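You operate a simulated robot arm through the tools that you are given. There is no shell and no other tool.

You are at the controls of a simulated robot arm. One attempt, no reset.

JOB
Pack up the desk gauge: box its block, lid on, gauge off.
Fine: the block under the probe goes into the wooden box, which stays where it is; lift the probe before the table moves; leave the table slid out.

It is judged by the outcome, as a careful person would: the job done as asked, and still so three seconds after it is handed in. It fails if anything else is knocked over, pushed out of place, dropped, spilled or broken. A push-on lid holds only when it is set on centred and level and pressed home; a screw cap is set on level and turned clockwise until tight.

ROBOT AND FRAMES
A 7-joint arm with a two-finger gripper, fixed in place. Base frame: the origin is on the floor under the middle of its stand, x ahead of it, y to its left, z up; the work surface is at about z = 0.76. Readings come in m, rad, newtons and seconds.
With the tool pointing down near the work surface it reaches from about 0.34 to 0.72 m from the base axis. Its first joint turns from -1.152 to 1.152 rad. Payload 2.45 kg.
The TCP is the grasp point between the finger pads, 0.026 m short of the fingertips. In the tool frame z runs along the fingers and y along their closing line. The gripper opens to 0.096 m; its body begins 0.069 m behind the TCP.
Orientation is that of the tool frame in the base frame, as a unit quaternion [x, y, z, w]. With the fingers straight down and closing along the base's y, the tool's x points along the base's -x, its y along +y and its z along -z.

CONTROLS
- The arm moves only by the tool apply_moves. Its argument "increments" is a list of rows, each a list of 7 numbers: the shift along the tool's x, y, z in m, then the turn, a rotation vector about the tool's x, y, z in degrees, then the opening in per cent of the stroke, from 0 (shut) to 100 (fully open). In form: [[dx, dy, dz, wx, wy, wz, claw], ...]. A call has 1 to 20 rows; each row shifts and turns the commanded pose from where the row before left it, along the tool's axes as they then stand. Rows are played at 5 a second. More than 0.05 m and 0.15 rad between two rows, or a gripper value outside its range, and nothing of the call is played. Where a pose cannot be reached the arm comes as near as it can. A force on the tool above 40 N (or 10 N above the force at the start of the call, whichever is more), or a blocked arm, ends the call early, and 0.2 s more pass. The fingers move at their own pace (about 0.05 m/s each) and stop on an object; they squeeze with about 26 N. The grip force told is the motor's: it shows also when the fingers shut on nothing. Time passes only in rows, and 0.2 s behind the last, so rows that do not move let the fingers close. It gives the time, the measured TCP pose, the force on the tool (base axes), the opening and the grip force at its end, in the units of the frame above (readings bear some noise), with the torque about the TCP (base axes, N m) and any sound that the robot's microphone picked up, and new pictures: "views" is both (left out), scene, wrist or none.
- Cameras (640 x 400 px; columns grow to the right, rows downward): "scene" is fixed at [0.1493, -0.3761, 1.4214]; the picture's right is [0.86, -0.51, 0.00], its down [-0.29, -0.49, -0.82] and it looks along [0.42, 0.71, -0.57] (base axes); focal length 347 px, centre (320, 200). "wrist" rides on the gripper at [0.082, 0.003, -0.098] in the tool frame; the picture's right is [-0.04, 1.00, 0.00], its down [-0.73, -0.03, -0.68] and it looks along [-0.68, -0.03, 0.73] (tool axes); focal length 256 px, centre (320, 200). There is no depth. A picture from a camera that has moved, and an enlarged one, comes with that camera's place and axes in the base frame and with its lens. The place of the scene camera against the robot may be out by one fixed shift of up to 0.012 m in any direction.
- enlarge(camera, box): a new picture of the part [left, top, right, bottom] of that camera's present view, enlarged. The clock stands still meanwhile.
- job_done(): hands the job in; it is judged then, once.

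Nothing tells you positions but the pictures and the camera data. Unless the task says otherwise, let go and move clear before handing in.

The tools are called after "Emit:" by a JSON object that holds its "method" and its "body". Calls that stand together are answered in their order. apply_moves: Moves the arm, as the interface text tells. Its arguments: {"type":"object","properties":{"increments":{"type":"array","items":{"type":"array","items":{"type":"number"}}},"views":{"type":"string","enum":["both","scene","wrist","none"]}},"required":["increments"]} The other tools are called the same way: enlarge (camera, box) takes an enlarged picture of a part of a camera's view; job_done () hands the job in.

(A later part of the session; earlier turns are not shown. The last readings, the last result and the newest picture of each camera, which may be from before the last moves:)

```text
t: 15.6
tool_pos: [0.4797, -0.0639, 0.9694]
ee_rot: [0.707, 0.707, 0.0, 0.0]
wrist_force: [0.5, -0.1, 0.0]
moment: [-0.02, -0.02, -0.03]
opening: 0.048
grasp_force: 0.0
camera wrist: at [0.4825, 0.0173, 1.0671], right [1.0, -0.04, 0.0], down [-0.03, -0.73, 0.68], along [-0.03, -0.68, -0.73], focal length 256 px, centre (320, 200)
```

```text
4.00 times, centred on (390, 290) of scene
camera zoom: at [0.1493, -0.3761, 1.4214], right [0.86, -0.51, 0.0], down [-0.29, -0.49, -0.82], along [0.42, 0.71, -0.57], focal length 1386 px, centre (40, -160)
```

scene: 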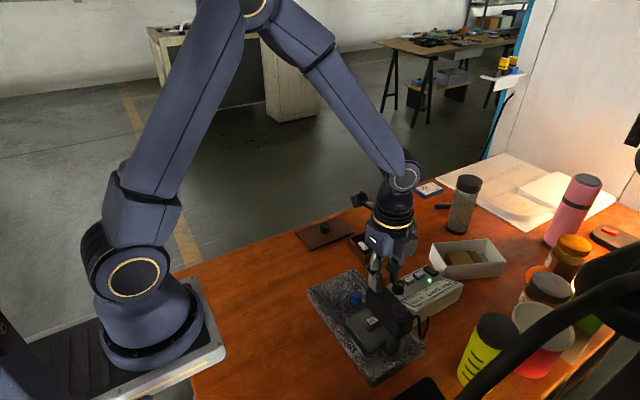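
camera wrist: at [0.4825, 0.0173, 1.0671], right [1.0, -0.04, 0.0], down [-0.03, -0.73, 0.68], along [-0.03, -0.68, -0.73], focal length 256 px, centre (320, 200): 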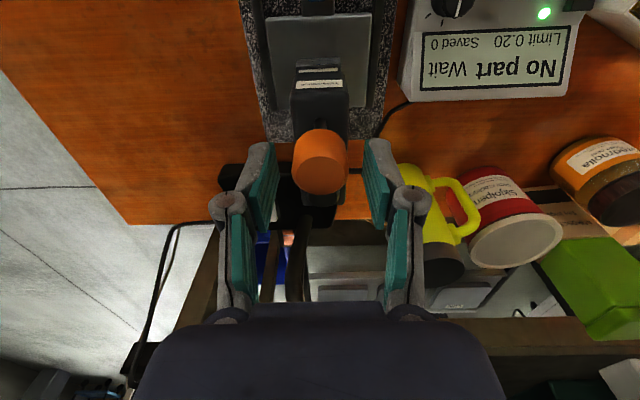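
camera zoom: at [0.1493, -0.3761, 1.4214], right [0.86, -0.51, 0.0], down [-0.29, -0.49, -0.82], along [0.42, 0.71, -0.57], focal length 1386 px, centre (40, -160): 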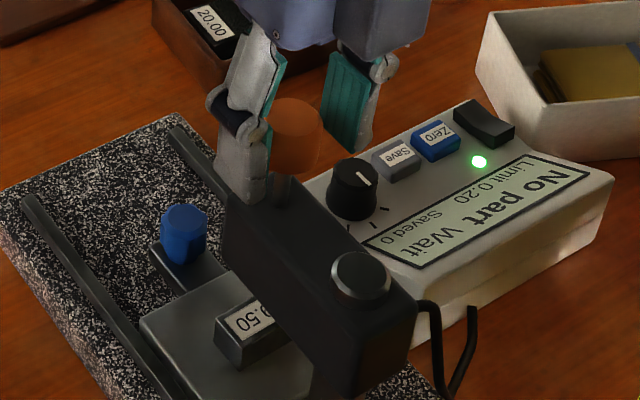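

The probe stays up by itself. Now I'll open up, rise clear of the orange knob and look at the gripper's bulk and the blue table knob.

Emit:
{"method": "apply_moves", "body": {"increments": [[0, 0, 0, 0, 0, 0, 80], [0, 0, -0.015, 0, 0, 0, 100], [0, 0, -0.02, 0, 0, 0, 100], [0, 0, -0.02, 0, 0, 0, 100], [0.02, 0, -0.01, 0, 0, 0, 100], [0.025, 0, 0, 0, 0, 0, 100], [0.025, 0, 0, 0, 0, 0, 100], [0, 0, 0, 0, 0, 0, 100]]}}

Emit:
{"method": "enlarge", "body": {"camera": "wrist", "box": [220, 50, 420, 250]}}

Emit:
{"method": "enlarge", "body": {"camera": "scene", "box": [330, 170, 450, 350]}}

```text
t: 17.4
tool_pos: [0.4797, 0.0055, 1.0332]
ee_rot: [0.707, 0.708, 0.0, 0.0]
wrist_force: [0.4, -0.7, 0.6]
moment: [0.0, 0.04, 0.02]
opening: 0.0961
grasp_force: 0.0
camera wrist: at [0.4823, 0.0877, 1.1319], right [1.0, -0.04, 0.0], down [-0.03, -0.73, 0.68], along [-0.03, -0.68, -0.73], focal length 256 px, centre (320, 200)
```

scene: 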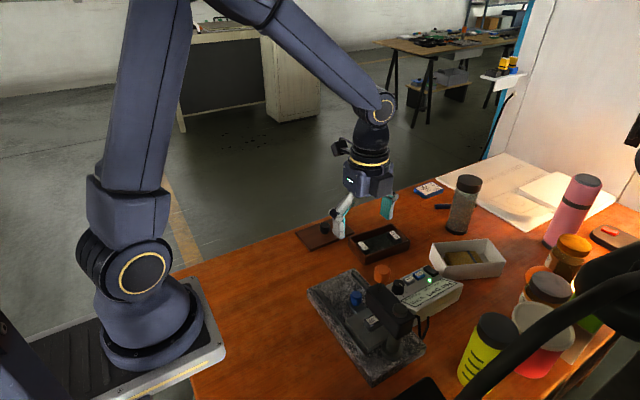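
wrist: 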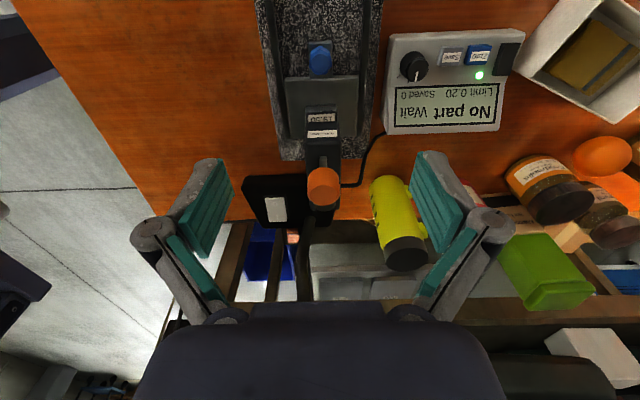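

```text
2.00 times, centred on (320, 150) of wrist
camera zoom: at [0.4823, 0.0877, 1.1319], right [1.0, -0.04, 0.0], down [-0.03, -0.73, 0.68], along [-0.03, -0.68, -0.73], focal length 512 px, centre (320, 300)
```

zoom: 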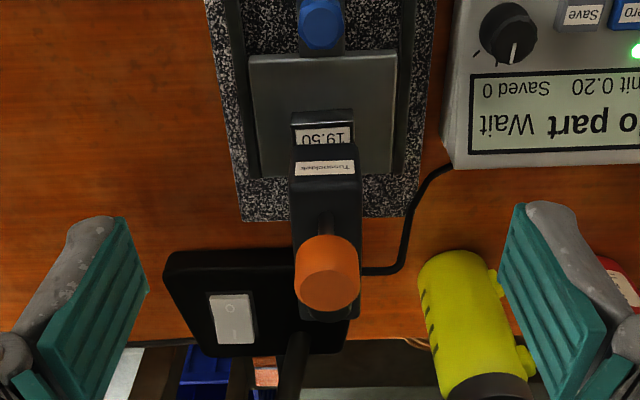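

```text
2.22 times, centred on (390, 260) of scene
camera zoom: at [0.1493, -0.3761, 1.4214], right [0.86, -0.51, 0.0], down [-0.29, -0.49, -0.82], along [0.42, 0.71, -0.57], focal length 770 px, centre (164, 67)
```

zoom: 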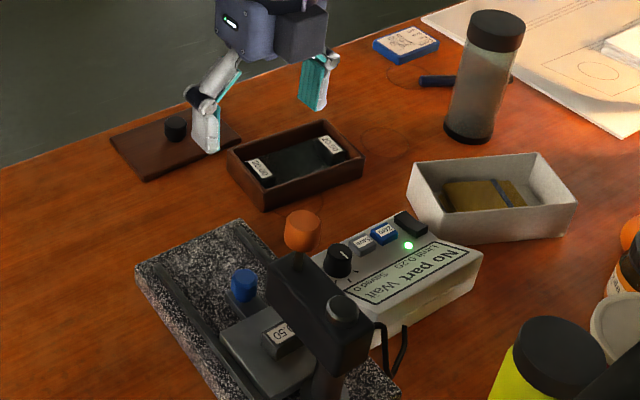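

The block reads 19.50. I'll zoom in on the blue knob to fix its position.

Emit:
{"method": "enlarge", "body": {"camera": "wrist", "box": [270, 20, 370, 140]}}

Emit:
{"method": "enlarge", "body": {"camera": "scene", "box": [310, 260, 410, 360]}}

```text
3.33 times, centred on (320, 80) of wrist
camera zoom: at [0.4823, 0.0877, 1.1319], right [1.0, -0.04, 0.0], down [-0.03, -0.73, 0.68], along [-0.03, -0.68, -0.73], focal length 853 px, centre (320, 600)
```

zoom: 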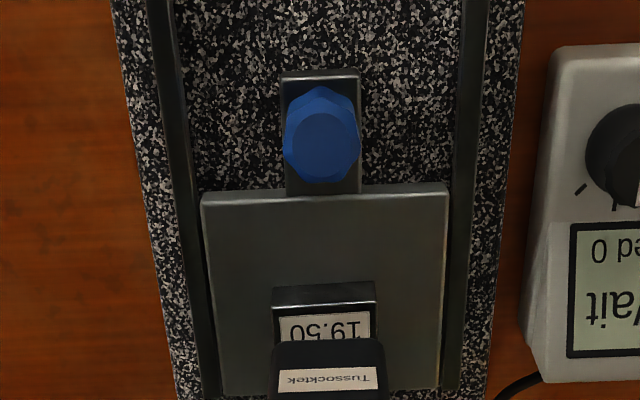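

```text
4.00 times, centred on (360, 310) of scene
camera zoom: at [0.1493, -0.3761, 1.4214], right [0.86, -0.51, 0.0], down [-0.29, -0.49, -0.82], along [0.42, 0.71, -0.57], focal length 1386 px, centre (160, -240)
```

zoom: 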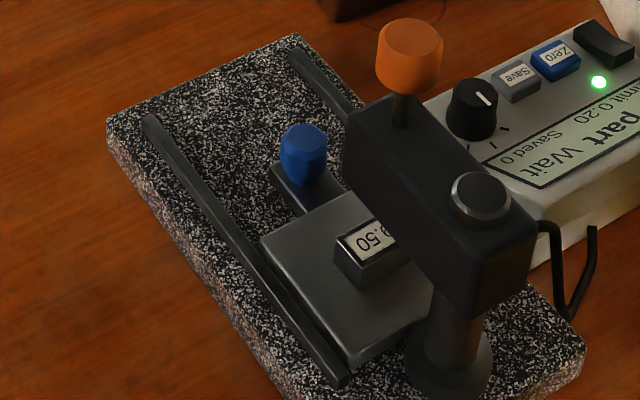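

The blue knob is about 26 mm wide with its axis near (0.480, 0.0065) and its top at z 0.827. The table top is at about 0.802 and the block measures about 39 x 23 x 19.5 mm. I'll tilt the tool 15 degrees so the palm leans away from the head, and descend partway over the blue knob.

Emit:
{"method": "apply_moves", "body": {"increments": [[0, 0, 0, 0, -7.5, 0, 55], [0, 0, 0, 0, -7.5, 0, 55], [0.00796, 0, 0.0256, 0, 0, 0, 55], [0.00796, 0, 0.0256, 0, 0, 0, 55], [0.00796, 0.0004, 0.0256, 0, 0, 0, 55], [0.00796, 0, 0.0256, 0, 0, 0, 55], [0.00796, 0, 0.0256, 0, 0, 0, 55], [0, 0, 0, 0, 0, 0, 55]]}}

Emit:
{"method": "enlarge", "body": {"camera": "wrist", "box": [220, 50, 420, 250]}}

Emit:
{"method": "enlarge", "body": {"camera": "scene", "box": [310, 230, 430, 330]}}

```text
t: 19.2
tool_pos: [0.4805, 0.0106, 0.8996]
ee_rot: [0.701, 0.701, -0.092, 0.092]
wrist_force: [0.4, 0.8, 0.0]
moment: [0.01, -0.01, 0.0]
opening: 0.0529
grasp_force: 0.1
camera wrist: at [0.4827, 0.116, 0.9744], right [1.0, -0.04, 0.01], down [-0.03, -0.53, 0.85], along [-0.03, -0.85, -0.53], focal length 256 px, centre (320, 200)
```

scene: 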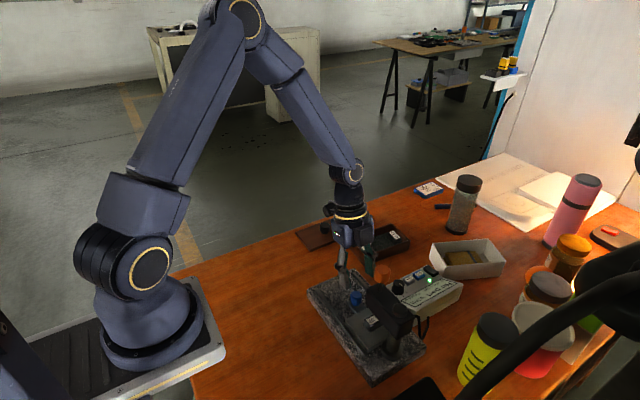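
wrist: 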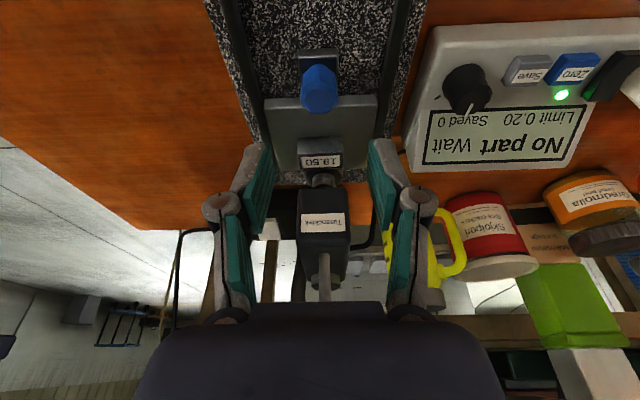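

```text
2.00 times, centred on (320, 150) of wrist
camera zoom: at [0.4827, 0.116, 0.9744], right [1.0, -0.04, 0.01], down [-0.03, -0.53, 0.85], along [-0.03, -0.85, -0.53], focal length 512 px, centre (320, 300)
```

zoom: 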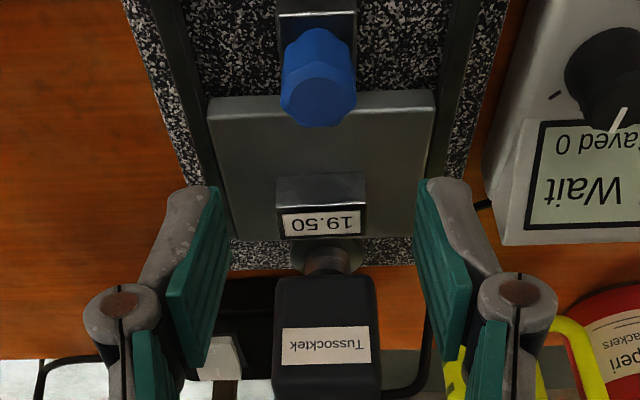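

```text
4.00 times, centred on (370, 280) of scene
camera zoom: at [0.1493, -0.3761, 1.4214], right [0.86, -0.51, 0.0], down [-0.29, -0.49, -0.82], along [0.42, 0.71, -0.57], focal length 1386 px, centre (120, -120)
```

zoom: 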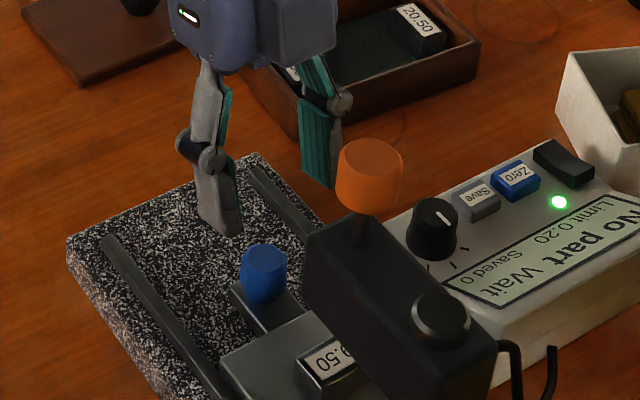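

The knob is well framed between the open fingers. I'll go down the last 67 mm to gripping height and check before closing.

Emit:
{"method": "apply_moves", "body": {"increments": [[0.004, 0, 0.0163, 0, 0, 0, 55], [0.004, 0, 0.0163, 0, 0, 0, 55], [0.004, -0.0003, 0.0163, 0, 0, 0, 55], [0.004, 0, 0.0162, 0, 0, 0, 55], [0, 0, 0, 0, 0, 0, 55]]}}

Emit:
{"method": "enlarge", "body": {"camera": "wrist", "box": [220, 80, 420, 280]}}

Emit:
{"method": "enlarge", "body": {"camera": "scene", "box": [310, 230, 430, 330]}}

```text
t: 20.4
tool_pos: [0.4791, 0.0108, 0.8321]
ee_rot: [0.701, 0.701, -0.093, 0.093]
wrist_force: [0.2, 0.4, -0.8]
moment: [-0.02, 0.04, -0.02]
opening: 0.0528
grasp_force: 0.2
camera wrist: at [0.4827, 0.1152, 0.906], right [1.0, -0.04, 0.01], down [-0.03, -0.53, 0.85], along [-0.03, -0.85, -0.53], focal length 256 px, centre (320, 200)
```

scene: 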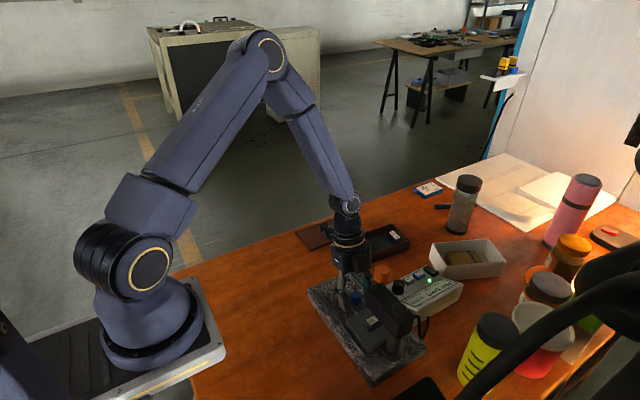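
wrist: 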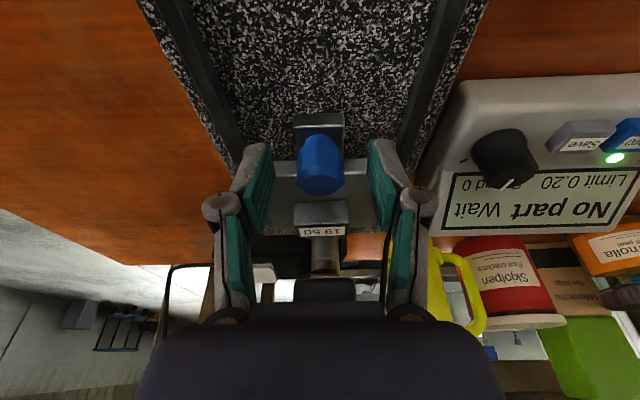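

```text
2.00 times, centred on (320, 180) of wrist
camera zoom: at [0.4827, 0.1152, 0.906], right [1.0, -0.04, 0.01], down [-0.03, -0.53, 0.85], along [-0.03, -0.85, -0.53], focal length 512 px, centre (320, 240)
```

zoom: 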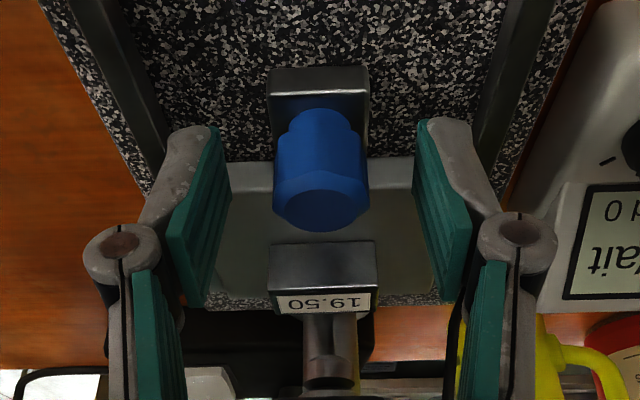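

```text
4.00 times, centred on (370, 280) of scene
camera zoom: at [0.1493, -0.3761, 1.4214], right [0.86, -0.51, 0.0], down [-0.29, -0.49, -0.82], along [0.42, 0.71, -0.57], focal length 1386 px, centre (120, -120)
```

zoom: 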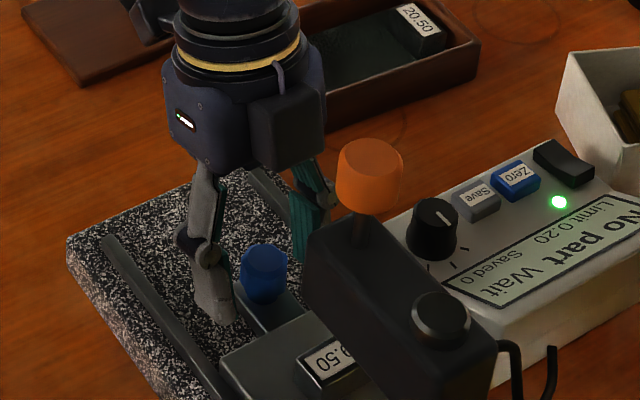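

The fingers straddle the blue knob with the palm well clear of the head. Closing now.

Emit:
{"method": "apply_moves", "body": {"increments": [[0, 0, 0, 0, 0, 0, 40], [0, 0, 0, 0, 0, 0, 25], [0, 0, 0, 0, 0, 0, 10], [0, 0, 0, 0, 0, 0, 0], [0, 0, 0, 0, 0, 0, 0]], "views": "wrist"}}

Emit:
{"method": "enlarge", "body": {"camera": "wrist", "box": [220, 80, 420, 280]}}

```text
t: 21.6
tool_pos: [0.4811, 0.0106, 0.8315]
ee_rot: [0.701, 0.701, -0.092, 0.092]
wrist_force: [3.3, 0.7, -2.6]
moment: [-0.05, -0.02, -0.03]
opening: 0.024
grasp_force: 45.0
camera wrist: at [0.4828, 0.1153, 0.9062], right [1.0, -0.04, 0.01], down [-0.03, -0.53, 0.85], along [-0.03, -0.85, -0.53], focal length 256 px, centre (320, 200)
```

wrist: 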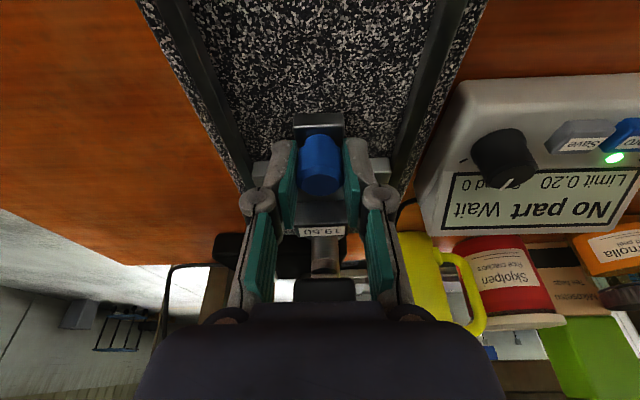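

```text
2.00 times, centred on (320, 180) of wrist
camera zoom: at [0.4828, 0.1153, 0.9062], right [1.0, -0.04, 0.01], down [-0.03, -0.53, 0.85], along [-0.03, -0.85, -0.53], focal length 512 px, centre (320, 240)
```

zoom: 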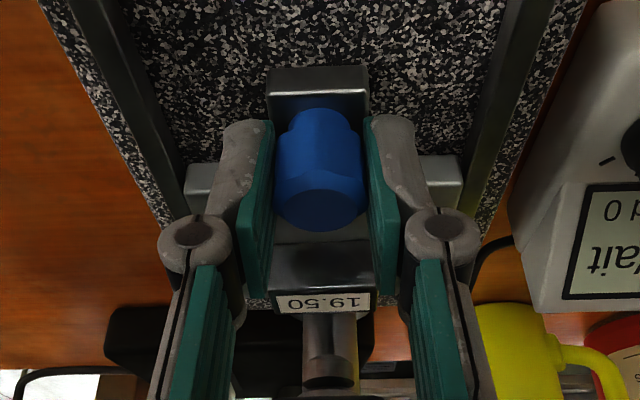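

Firm grip at 24 mm. I'll pull the table gently toward +y, a few millimetres first.

Emit:
{"method": "apply_moves", "body": {"increments": [[0.0029, 0, -0.00078, 0, 0, 0, 0], [0.0029, 0, -0.00078, 0, 0, 0, 0], [0, 0, 0, 0, 0, 0, 0]], "views": "wrist"}}

Emit:
{"method": "enlarge", "body": {"camera": "wrist", "box": [220, 80, 420, 280]}}

```text
t: 22.4
tool_pos: [0.4796, 0.0156, 0.8333]
ee_rot: [0.701, 0.701, -0.092, 0.092]
wrist_force: [8.7, -1.7, -16.5]
moment: [-0.54, -0.15, -0.01]
opening: 0.0239
grasp_force: 44.8
camera wrist: at [0.4827, 0.1207, 0.9062], right [1.0, -0.04, 0.01], down [-0.03, -0.53, 0.85], along [-0.03, -0.85, -0.53], focal length 256 px, centre (320, 200)
```

wrist: 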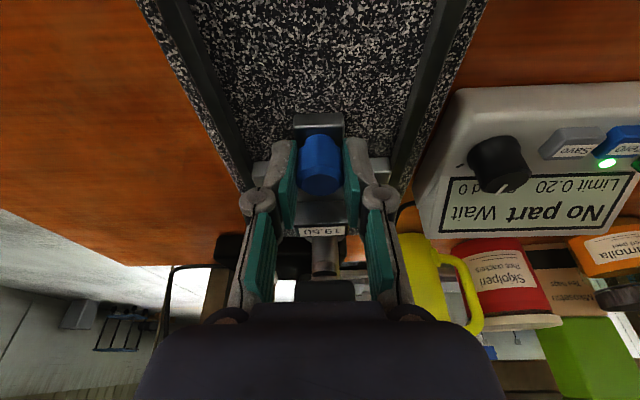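

```text
2.00 times, centred on (320, 180) of wrist
camera zoom: at [0.4827, 0.1207, 0.9062], right [1.0, -0.04, 0.01], down [-0.03, -0.53, 0.85], along [-0.03, -0.85, -0.53], focal length 512 px, centre (320, 240)
```

zoom: 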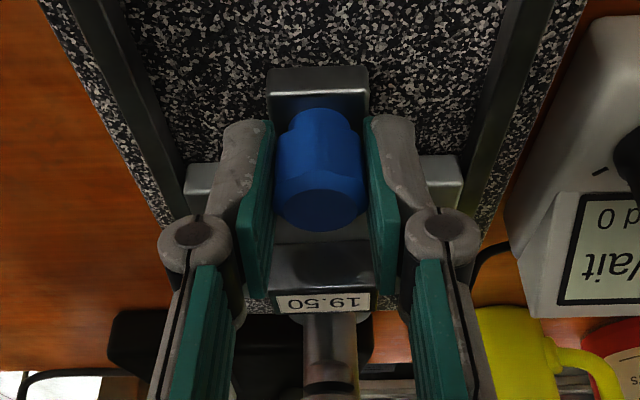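

The table, knob and block slide together. There is some downward load from slight vertical mismatch, so I'll correct half a millimetre down and continue pulling.

Emit:
{"method": "apply_moves", "body": {"increments": [[0.00306, 0.0003, -0.0002, 0, 0, 0, 0], [0.0029, 0, -0.00078, 0, 0, 0, 0], [0.0029, 0, -0.00078, 0, 0, 0, 0], [0, 0, 0, 0, 0, 0, 0]], "views": "wrist"}}

```text
t: 23.4
tool_pos: [0.4798, 0.0238, 0.8319]
ee_rot: [0.701, 0.701, -0.092, 0.093]
wrist_force: [9.0, -0.2, -17.1]
moment: [0.31, -0.14, 0.06]
opening: 0.0241
grasp_force: 45.3
camera wrist: at [0.4828, 0.129, 0.9062], right [1.0, -0.04, 0.01], down [-0.03, -0.53, 0.85], along [-0.03, -0.85, -0.53], focal length 256 px, centre (320, 200)
```

wrist: 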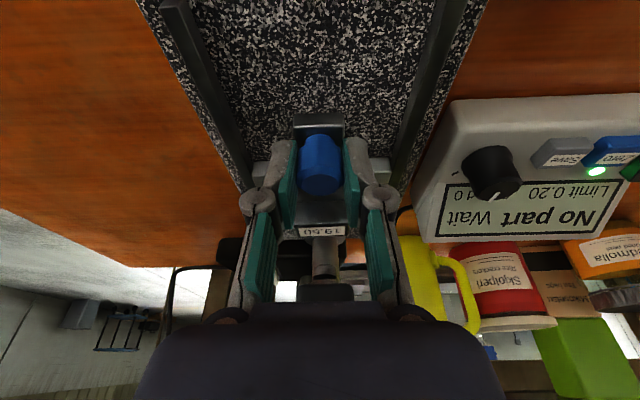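

Sliding well. I'll lower the command slightly again and keep pulling.

Emit:
{"method": "apply_moves", "body": {"increments": [[0.00316, 0.0005, 0.0002, 0, 0, 0, 0], [0.0039, 0, -0.00104, 0, 0, 0, 0], [0.0039, 0, -0.00104, 0, 0, 0, 0], [0.0039, 0, -0.00104, 0, 0, 0, 0], [0, 0, 0, 0, 0, 0, 0]], "views": "wrist"}}

```text
t: 24.6
tool_pos: [0.4806, 0.0385, 0.8322]
ee_rot: [0.701, 0.701, -0.093, 0.093]
wrist_force: [-6.8, -1.1, 27.9]
moment: [-0.14, 0.07, -0.03]
opening: 0.0241
grasp_force: 44.9
camera wrist: at [0.483, 0.1434, 0.906], right [1.0, -0.04, 0.01], down [-0.03, -0.53, 0.85], along [-0.03, -0.85, -0.53], focal length 256 px, centre (320, 200)
```

wrist: 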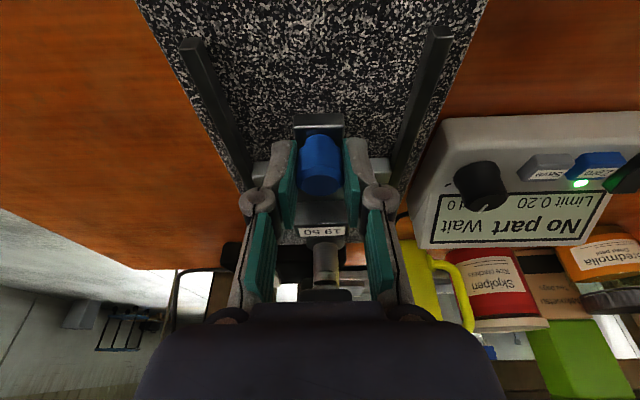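

Now slightly overcorrected, so I'll ease back up 0.6 mm and continue.

Emit:
{"method": "apply_moves", "body": {"increments": [[0.00274, -0.0002, -0.00136, 0, 0, 0, 0], [0.0039, 0, -0.00104, 0, 0, 0, 0], [0.0039, 0, -0.00104, 0, 0, 0, 0], [0.0039, 0, -0.00104, 0, 0, 0, 0], [0, 0, 0, 0, 0, 0, 0]], "views": "wrist"}}

```text
t: 25.8
tool_pos: [0.4803, 0.0543, 0.8313]
ee_rot: [0.701, 0.701, -0.091, 0.092]
wrist_force: [-2.7, -0.6, 20.9]
moment: [-0.21, 0.06, -0.03]
opening: 0.0243
grasp_force: 44.9
camera wrist: at [0.4827, 0.159, 0.9058], right [1.0, -0.04, 0.01], down [-0.03, -0.53, 0.85], along [-0.03, -0.85, -0.53], focal length 256 px, centre (320, 200)
```

wrist: 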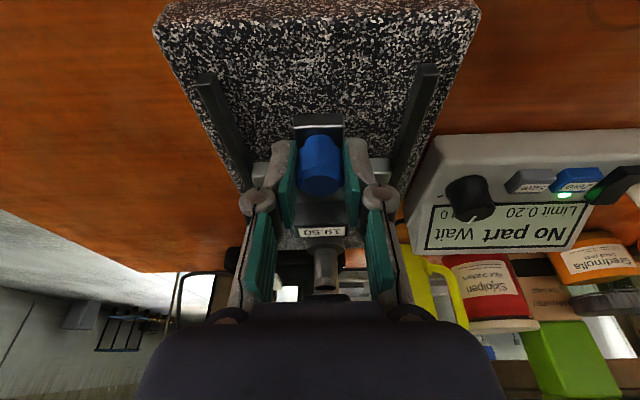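

About 44 mm out so far. I'll relieve the vertical load and continue until the stop.

Emit:
{"method": "apply_moves", "body": {"increments": [[0.0028, 0, -0.00126, 0, 0, 0, 0], [0.0039, 0, -0.00104, 0, 0, 0, 0], [0.0039, 0, -0.00104, 0, 0, 0, 0], [0, 0, 0, 0, 0, 0, 0]], "views": "both"}}

Emit:
{"method": "enlarge", "body": {"camera": "scene", "box": [310, 230, 430, 350]}}

```text
t: 26.8
tool_pos: [0.4803, 0.0664, 0.8325]
ee_rot: [0.701, 0.701, -0.093, 0.091]
wrist_force: [2.3, 0.1, -14.2]
moment: [0.06, -0.16, -0.07]
opening: 0.024
grasp_force: 45.1
camera wrist: at [0.483, 0.1705, 0.9057], right [1.0, -0.04, 0.01], down [-0.03, -0.53, 0.85], along [-0.03, -0.85, -0.53], focal length 256 px, centre (320, 200)
```

scene: 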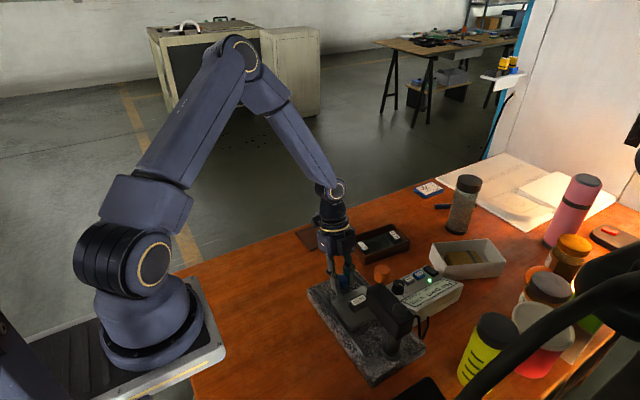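
wrist: 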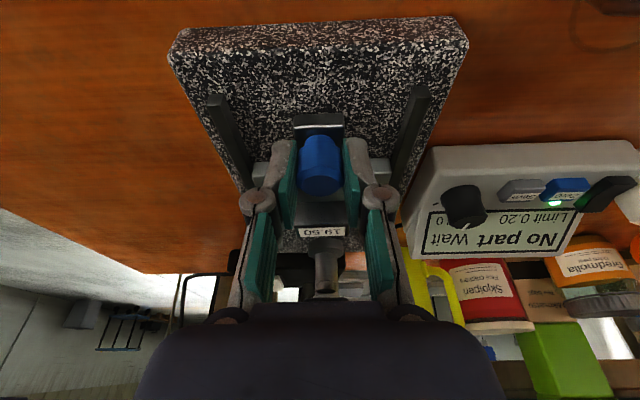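

```text
3.33 times, centred on (370, 290) of scene
camera zoom: at [0.1496, -0.3761, 1.4214], right [0.86, -0.51, 0.0], down [-0.29, -0.49, -0.82], along [0.42, 0.71, -0.57], focal length 1155 px, centre (153, -100)
```

zoom: 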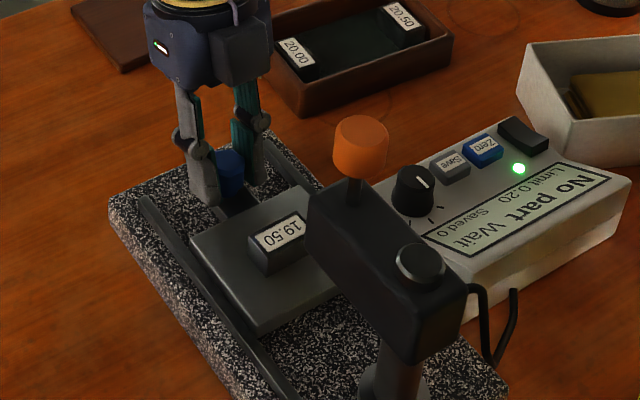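

About 56 mm out; the block is well clear of the head. I'll continue gently to find the end stop.

Emit:
{"method": "apply_moves", "body": {"increments": [[0.003, 0, -0.0005, 0, 0, 0, 0], [0.0029, 0, -0.00078, 0, 0, 0, 0], [0.0029, 0, -0.00078, 0, 0, 0, 0], [0, 0, 0, 0, 0, 0, 0]], "views": "wrist"}}

```text
t: 27.8
tool_pos: [0.4796, 0.0739, 0.831]
ee_rot: [0.701, 0.701, -0.092, 0.092]
wrist_force: [1.2, -0.7, -14.5]
moment: [-0.3, -0.01, -0.02]
opening: 0.024
grasp_force: 44.4
camera wrist: at [0.4829, 0.1791, 0.9057], right [1.0, -0.04, 0.01], down [-0.03, -0.53, 0.85], along [-0.03, -0.85, -0.53], focal length 256 px, centre (320, 200)
```

wrist: 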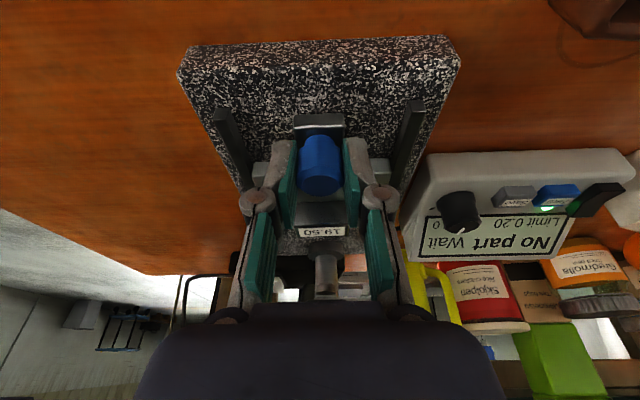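

Emit:
{"method": "apply_moves", "body": {"increments": [[0.003, 0, -0.0005, 0, 0, 0, 0], [0.0029, 0, -0.00078, 0, 0, 0, 0], [0.0029, 0, -0.00078, 0, 0, 0, 0], [0, 0, 0, 0, 0, 0, 0]], "views": "wrist"}}

```text
t: 28.8
tool_pos: [0.4796, 0.0848, 0.8311]
ee_rot: [0.701, 0.701, -0.091, 0.092]
wrist_force: [5.5, -0.8, -19.3]
moment: [-0.12, -0.05, 0.0]
opening: 0.0239
grasp_force: 44.9
camera wrist: at [0.4829, 0.1887, 0.9058], right [1.0, -0.04, 0.01], down [-0.03, -0.53, 0.85], along [-0.03, -0.85, -0.53], focal length 256 px, centre (320, 200)
```

wrist: 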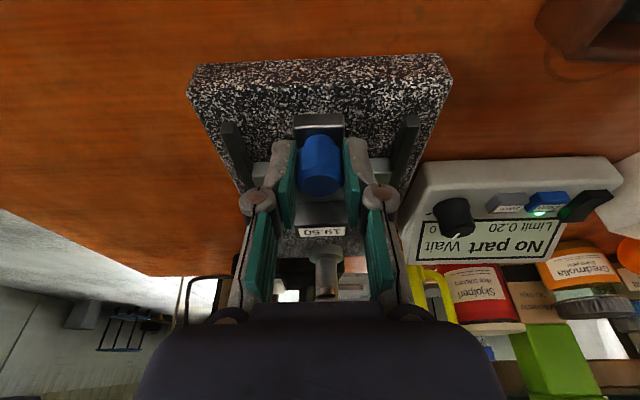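

About 74 mm out, still free. I'll continue with a small downward relief.

Emit:
{"method": "apply_moves", "body": {"increments": [[0.003, 0, -0.0003, 0, 0, 0, 0], [0.0019, 0, -0.00052, 0, 0, 0, 0], [0.0019, 0, -0.00052, 0, 0, 0, 0], [0.0019, 0, -0.00052, 0, 0, 0, 0], [0, 0, 0, 0, 0, 0, 0]], "views": "wrist"}}

Emit:
{"method": "enlarge", "body": {"camera": "wrist", "box": [180, 40, 460, 260]}}

```text
t: 30.0
tool_pos: [0.48, 0.0937, 0.8313]
ee_rot: [0.702, 0.7, -0.093, 0.092]
wrist_force: [-6.5, -0.5, 25.0]
moment: [-0.02, 0.19, -0.07]
opening: 0.0241
grasp_force: 45.4
camera wrist: at [0.4829, 0.1971, 0.9058], right [1.0, -0.04, 0.01], down [-0.03, -0.53, 0.85], along [-0.03, -0.85, -0.53], focal length 256 px, centre (320, 200)
```

wrist: 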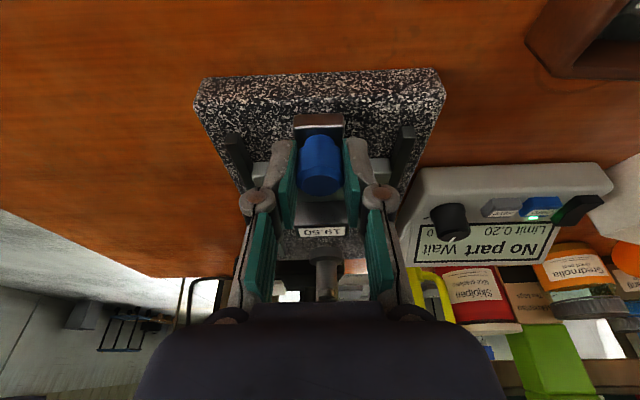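

```text
1.82 times, centred on (320, 150) of wrist
camera zoom: at [0.4829, 0.1971, 0.9058], right [1.0, -0.04, 0.01], down [-0.03, -0.53, 0.85], along [-0.03, -0.85, -0.53], focal length 465 px, centre (320, 291)
```

zoom: 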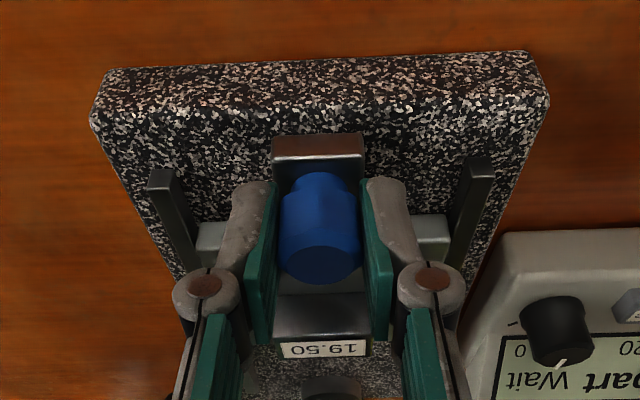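

Still moving freely at about 82 mm. I'll relieve upward a bit and keep going to the stop.

Emit:
{"method": "apply_moves", "body": {"increments": [[0.0018, 0, -0.00105, 0, 0, 0, 0], [0.0019, 0, -0.00052, 0, 0, 0, 0], [0.0019, 0, -0.00052, 0, 0, 0, 0], [0.0019, 0, -0.00052, 0, 0, 0, 0], [0, 0, 0, 0, 0, 0, 0]], "views": "wrist"}}

```text
t: 31.2
tool_pos: [0.4807, 0.1024, 0.8311]
ee_rot: [0.701, 0.701, -0.093, 0.093]
wrist_force: [0.0, 0.4, -3.2]
moment: [-0.24, -0.04, 0.01]
opening: 0.024
grasp_force: 44.8
camera wrist: at [0.4828, 0.2054, 0.9057], right [1.0, -0.04, 0.01], down [-0.03, -0.53, 0.85], along [-0.03, -0.85, -0.53], focal length 256 px, centre (320, 200)
```

wrist: 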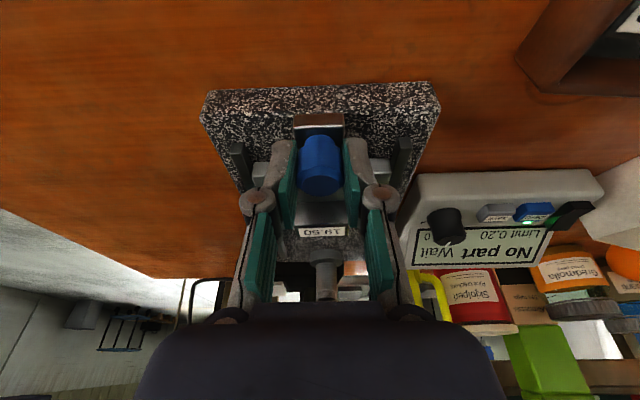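

Emit:
{"method": "apply_moves", "body": {"increments": [[0.0019, 0, -0.00052, 0, 0, 0, 0], [0.0019, 0, -0.00052, 0, 0, 0, 0], [0.0019, 0, -0.00052, 0, 0, 0, 0], [0, 0, 0, 0, 0, 0, 0]], "views": "wrist"}}

Emit:
{"method": "enlarge", "body": {"camera": "wrist", "box": [180, 40, 460, 260]}}

Emit:
{"method": "enlarge", "body": {"camera": "scene", "box": [290, 230, 430, 350]}}

```text
t: 32.2
tool_pos: [0.4808, 0.106, 0.8319]
ee_rot: [0.701, 0.701, -0.093, 0.092]
wrist_force: [-0.7, -6.6, -7.6]
moment: [0.64, 0.0, -0.06]
opening: 0.0239
grasp_force: 45.3
camera wrist: at [0.4831, 0.2105, 0.9056], right [1.0, -0.04, 0.01], down [-0.03, -0.53, 0.85], along [-0.03, -0.85, -0.53], focal length 256 px, centre (320, 200)
```

wrist: 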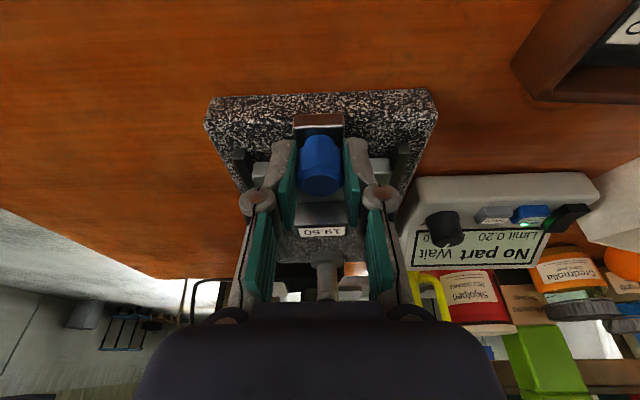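

```text
1.82 times, centred on (320, 150) of wrist
camera zoom: at [0.4831, 0.2105, 0.9056], right [1.0, -0.04, 0.01], down [-0.03, -0.53, 0.85], along [-0.03, -0.85, -0.53], focal length 465 px, centre (320, 291)
```

zoom: 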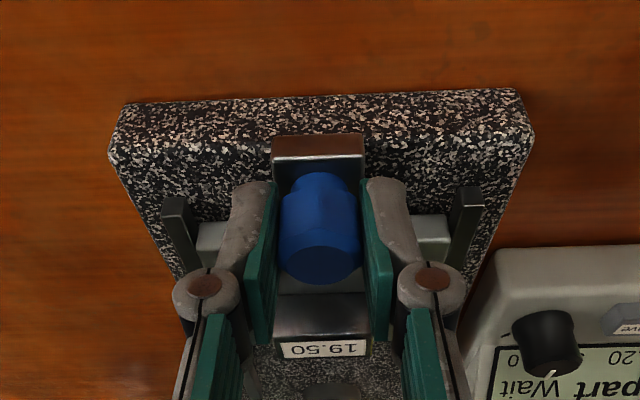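

```text
3.33 times, centred on (360, 290) of scene
camera zoom: at [0.1494, -0.3762, 1.4213], right [0.86, -0.51, 0.0], down [-0.29, -0.49, -0.82], along [0.42, 0.71, -0.57], focal length 1155 px, centre (187, -100)
```

zoom: 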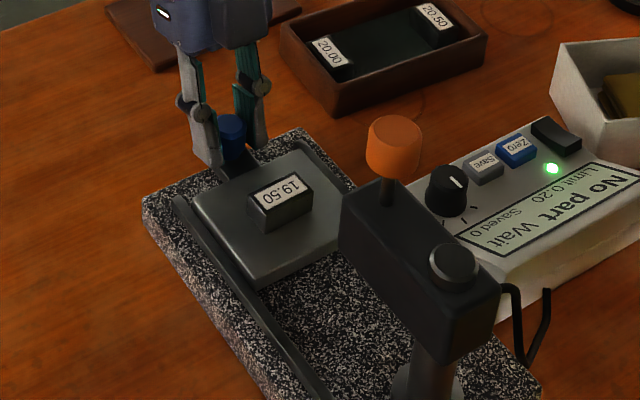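

The table reached its end stop (about 95 mm out) and the block is well clear. I'll release the blue knob, rise straight up and straighten the tool.

Emit:
{"method": "apply_moves", "body": {"increments": [[0, 0, 0, 0, 0, 0, 35], [0, 0, 0, 0, 0, 0, 55], [0, 0, 0, 0, 0, 0, 55], [-0.0039, 0, -0.0145, 0, 0, 0, 55], [-0.0065, 0, -0.0242, 0, 0, 0, 55], [-0.0078, 0, -0.029, 0, 0, 0, 55], [-0.0078, 0, -0.029, 0, 0, 0, 80], [-0.0078, 0, -0.029, 0, 0, 0, 100], [0, 0, 0, 0, 7.5, 0, 100], [0, 0, 0, 0, 7.5, 0, 100], [0, 0, 0, 0, 0, 0, 100]]}}

Emit:
{"method": "enlarge", "body": {"camera": "scene", "box": [290, 210, 430, 350]}}

Emit:
{"method": "enlarge", "body": {"camera": "wrist", "box": [220, 0, 420, 200]}}

```text
t: 34.6
tool_pos: [0.4818, 0.1053, 0.9632]
ee_rot: [0.708, 0.707, 0.001, -0.001]
wrist_force: [0.4, -0.4, -0.3]
moment: [-0.01, -0.01, 0.02]
opening: 0.096
grasp_force: 0.2
camera wrist: at [0.4835, 0.1879, 1.0615], right [1.0, -0.04, 0.0], down [-0.03, -0.73, 0.68], along [-0.03, -0.68, -0.74], focal length 256 px, centre (320, 200)
```

scene: 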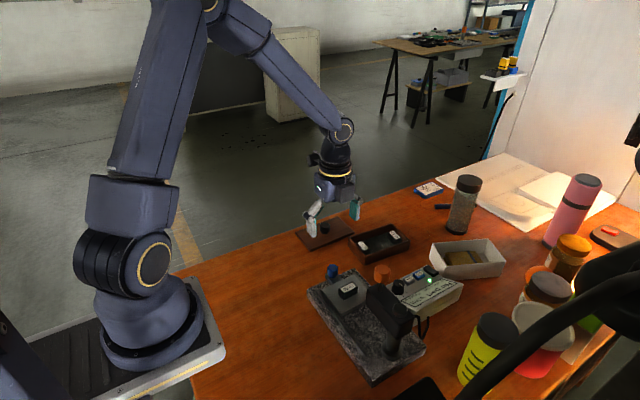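
wrist: 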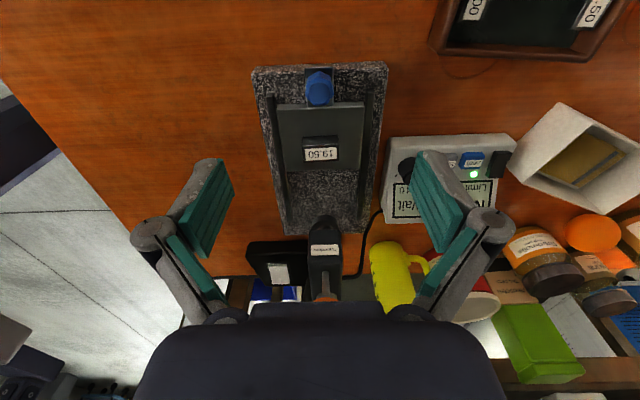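

```text
2.86 times, centred on (360, 280) of scene
camera zoom: at [0.1493, -0.3761, 1.4214], right [0.86, -0.51, 0.0], down [-0.29, -0.49, -0.82], along [0.42, 0.71, -0.57], focal length 990 px, centre (206, -29)
```

zoom: 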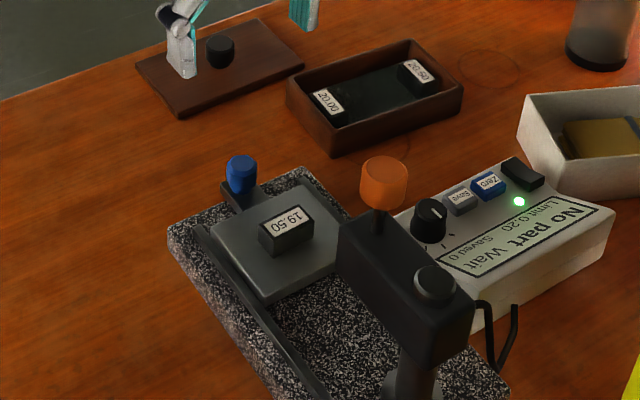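

```text
2.00 times, centred on (320, 100) of wrist
camera zoom: at [0.4835, 0.1879, 1.0615], right [1.0, -0.04, 0.0], down [-0.03, -0.73, 0.68], along [-0.03, -0.68, -0.74], focal length 512 px, centre (320, 400)
```

zoom: 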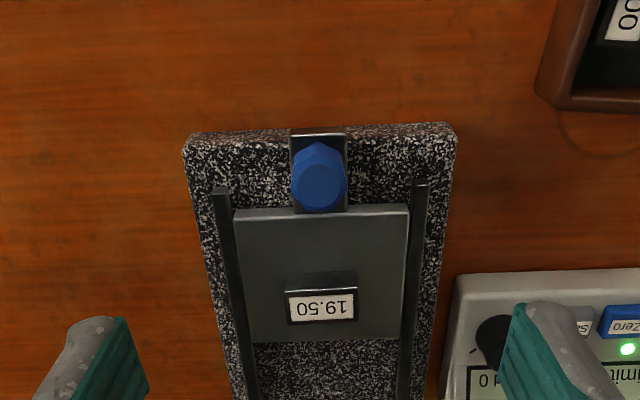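

The probe is up, the table is out and the block is on it. Next I'll look closely at the box and lid with the wrist camera before grasping the block.

Emit:
{"method": "apply_moves", "body": {"increments": [[0.018, 0.018, -0.0133, 0, 0, 0, 100], [0.018, 0.018, -0.0133, 0, 0, 0, 100], [0.018, 0.018, -0.0133, 0, 0, 0, 100], [0, 0, 0, 0, 0, -8.18, 100], [0, 0, 0, 0, 0, -8.18, 100], [0, 0, 0, 0, 0, -8.18, 100], [0, 0, 0, 0, 0, -8.18, 100], [0, 0, 0, 0, 0, -8.18, 100], [0, 0, 0, 0, 0, -8.18, 100], [0, 0, 0, 0, 0, -8.18, 100], [0, 0, 0, 0, 0, -8.18, 100], [0, 0, 0, 0, 0, -8.18, 100], [0, 0, 0, 0, 0, -8.18, 100], [0, 0, 0, 0, 0, -8.2, 100], [0, 0, 0, 0, 0, 0, 100]]}}

Emit:
{"method": "enlarge", "body": {"camera": "wrist", "box": [240, 60, 440, 260]}}

Emit:
{"method": "enlarge", "body": {"camera": "wrist", "box": [290, 110, 370, 210]}}

```text
t: 37.8
tool_pos: [0.5336, 0.1596, 1.0031]
ee_rot: [-0.002, 1.0, 0.0, 0.0]
wrist_force: [-0.1, -0.4, -0.7]
moment: [-0.02, 0.03, 0.02]
opening: 0.0958
grasp_force: 0.1
camera wrist: at [0.4518, 0.1635, 1.1005], right [0.04, 1.0, 0.0], down [0.73, -0.03, 0.68], along [0.68, -0.03, -0.73], focal length 256 px, centre (320, 200)
```

scene: 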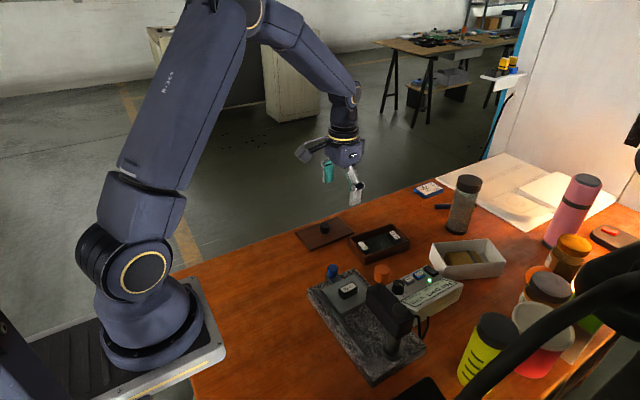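
wrist: 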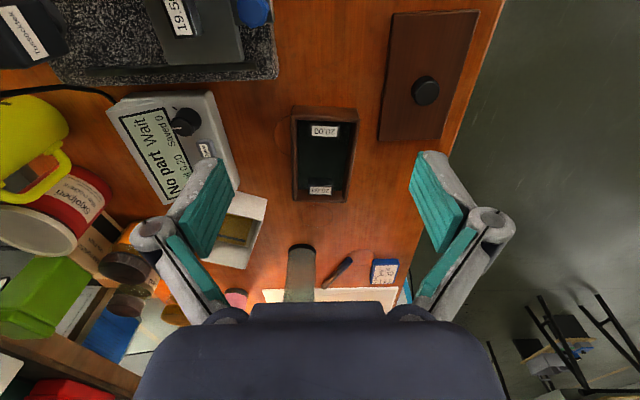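

```text
2.00 times, centred on (340, 160) of wrist
camera zoom: at [0.4518, 0.1635, 1.1005], right [0.04, 1.0, 0.0], down [0.73, -0.03, 0.68], along [0.68, -0.03, -0.73], focal length 512 px, centre (280, 280)
```

zoom: 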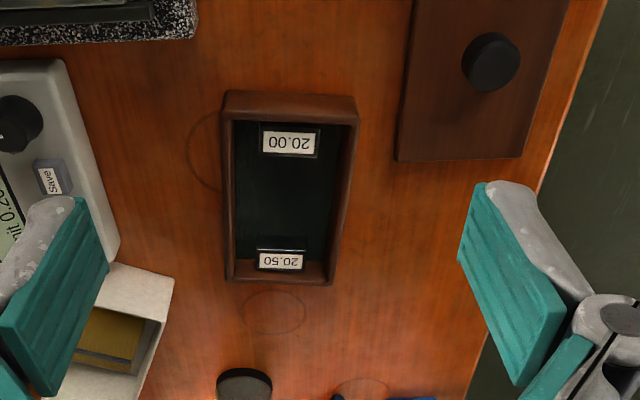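

```text
4.00 times, centred on (330, 160) of wrist
camera zoom: at [0.4518, 0.1635, 1.1005], right [0.04, 1.0, 0.0], down [0.73, -0.03, 0.68], along [0.68, -0.03, -0.73], focal length 1024 px, centre (280, 360)
```

zoom: 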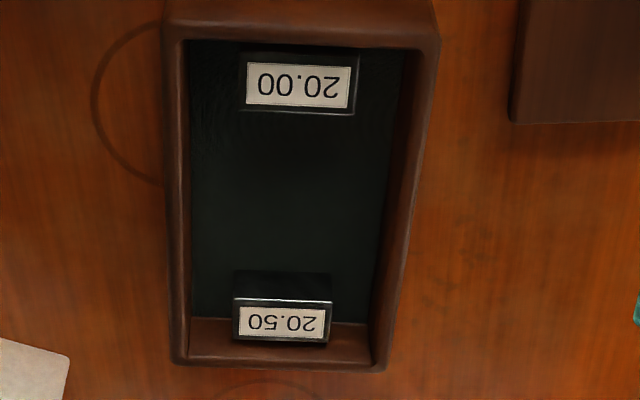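

The box is bigger than the blocks, centred near (0.666, 0.158) and rotated about -4.5°, with a wide empty middle. The lid lies square to the base axes. I'll go above the 19.50 block (about (0.478, 0.034)) with the fingers closing along y.

Emit:
{"method": "apply_moves", "body": {"increments": [[0.014, -0.0315, 0.009, 0, 0, 0, 55], [0.014, -0.0315, 0.018, 0, 0, 0, 55], [0.014, -0.0315, 0.018, 0, 0, 0, 55], [0.014, -0.0317, 0.018, 0, 0, 0, 55], [0, 0, 0.0095, 0, 0, 0, 55], [0, 0, 0, 0, 0, 0, 55]]}}

Emit:
{"method": "enlarge", "body": {"camera": "wrist", "box": [220, 80, 420, 280]}}

Emit:
{"method": "enlarge", "body": {"camera": "scene", "box": [290, 210, 430, 350]}}

```text
t: 39.2
tool_pos: [0.4765, 0.0345, 0.9293]
ee_rot: [0.0, 1.0, -0.001, -0.001]
wrist_force: [-0.1, 0.7, 0.2]
moment: [-0.01, 0.01, 0.0]
opening: 0.053
grasp_force: 0.0
camera wrist: at [0.3956, 0.0378, 1.0275], right [0.04, 1.0, 0.0], down [0.73, -0.03, 0.68], along [0.68, -0.03, -0.73], focal length 256 px, centre (320, 200)
```

scene: 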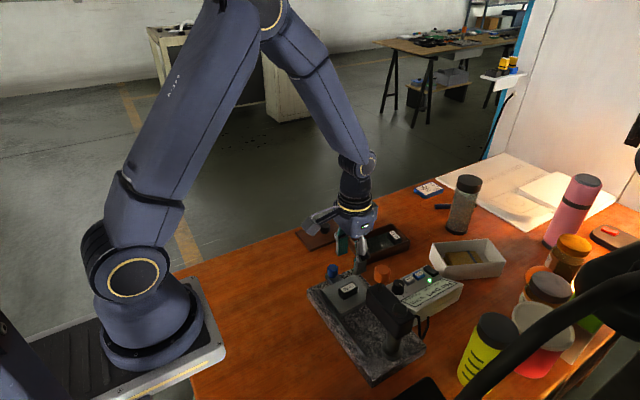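
wrist: 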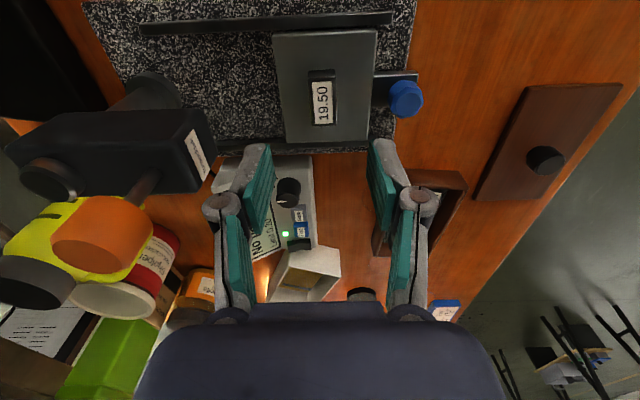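

```text
2.00 times, centred on (320, 180) of wrist
camera zoom: at [0.3956, 0.0378, 1.0275], right [0.04, 1.0, 0.0], down [0.73, -0.03, 0.68], along [0.68, -0.03, -0.73], focal length 512 px, centre (320, 240)
```

zoom: 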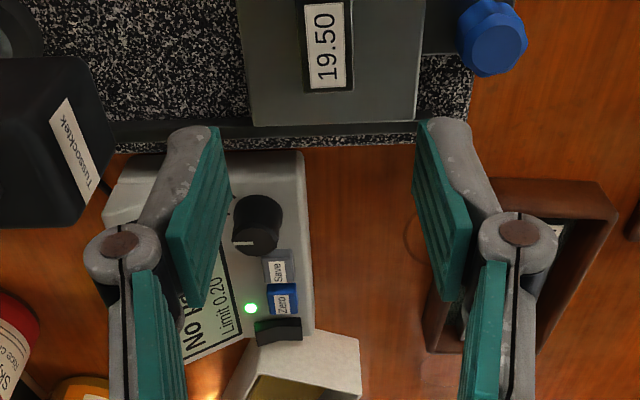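

```text
2.86 times, centred on (360, 280) of scene
camera zoom: at [0.1493, -0.3761, 1.4214], right [0.86, -0.51, 0.0], down [-0.29, -0.49, -0.82], along [0.42, 0.71, -0.57], focal length 990 px, centre (206, -29)
```

zoom: 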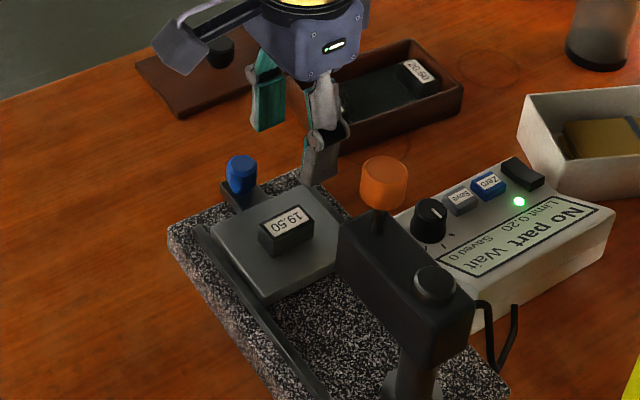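

The block is lined up between the fingers. I'll descend most of the way and check.

Emit:
{"method": "apply_moves", "body": {"increments": [[0, 0.001, 0.02, 0, 0, 0, 55], [0, 0, 0.02, 0, 0, 0, 55], [0, 0, 0.02, 0, 0, 0, 55], [0, 0, 0.02, 0, 0, 0, 55], [0, 0, 0, 0, 0, 0, 55]]}}

Emit:
{"method": "enlarge", "body": {"camera": "wrist", "box": [220, 80, 420, 280]}}

Emit:
{"method": "enlarge", "body": {"camera": "scene", "box": [310, 240, 410, 320]}}

```text
t: 40.4
tool_pos: [0.481, 0.0359, 0.8493]
ee_rot: [0.0, 1.0, 0.0, 0.0]
wrist_force: [-0.2, 0.0, 0.2]
moment: [-0.03, -0.01, 0.02]
opening: 0.0527
grasp_force: 0.1
camera wrist: at [0.3974, 0.0395, 0.9475], right [0.04, 1.0, 0.0], down [0.73, -0.03, 0.68], along [0.68, -0.03, -0.73], focal length 256 px, centre (320, 200)
```

scene: 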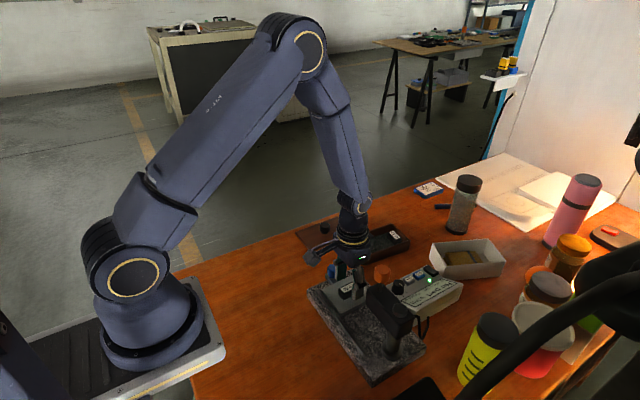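
wrist: 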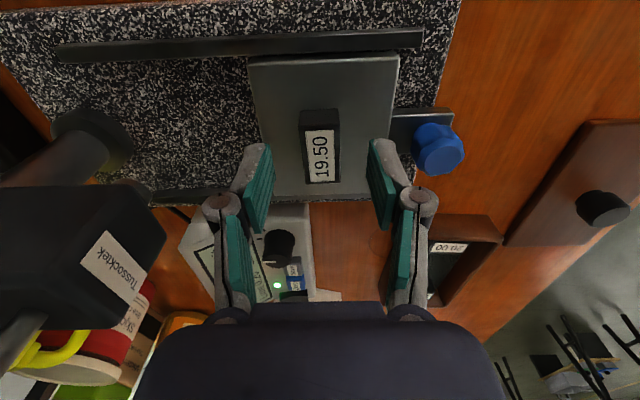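

```text
2.00 times, centred on (320, 180) of wrist
camera zoom: at [0.3974, 0.0395, 0.9475], right [0.04, 1.0, 0.0], down [0.73, -0.03, 0.68], along [0.68, -0.03, -0.73], focal length 512 px, centre (320, 240)
```

zoom: 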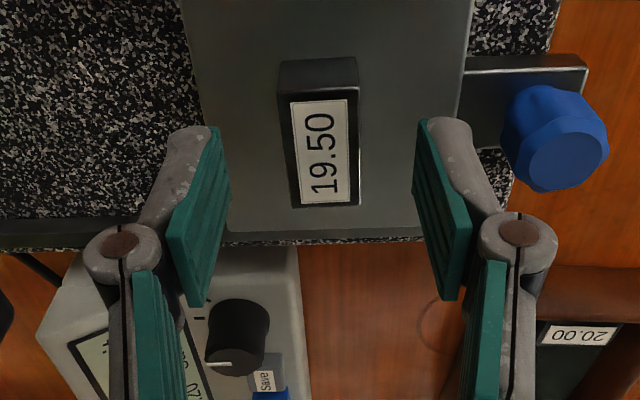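

```text
5.00 times, centred on (360, 280) of scene
camera zoom: at [0.1493, -0.3761, 1.4214], right [0.86, -0.51, 0.0], down [-0.29, -0.49, -0.82], along [0.42, 0.71, -0.57], focal length 1733 px, centre (120, -200)
```

zoom: 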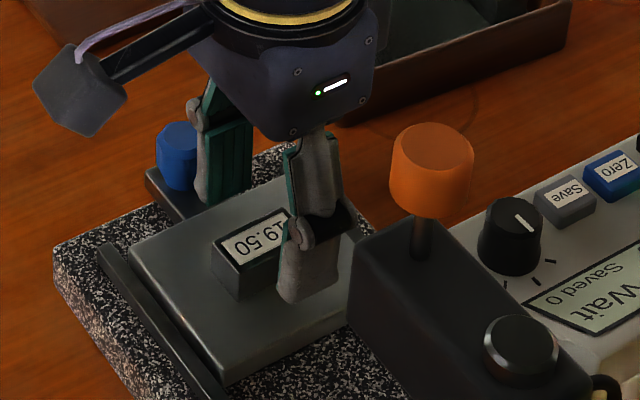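

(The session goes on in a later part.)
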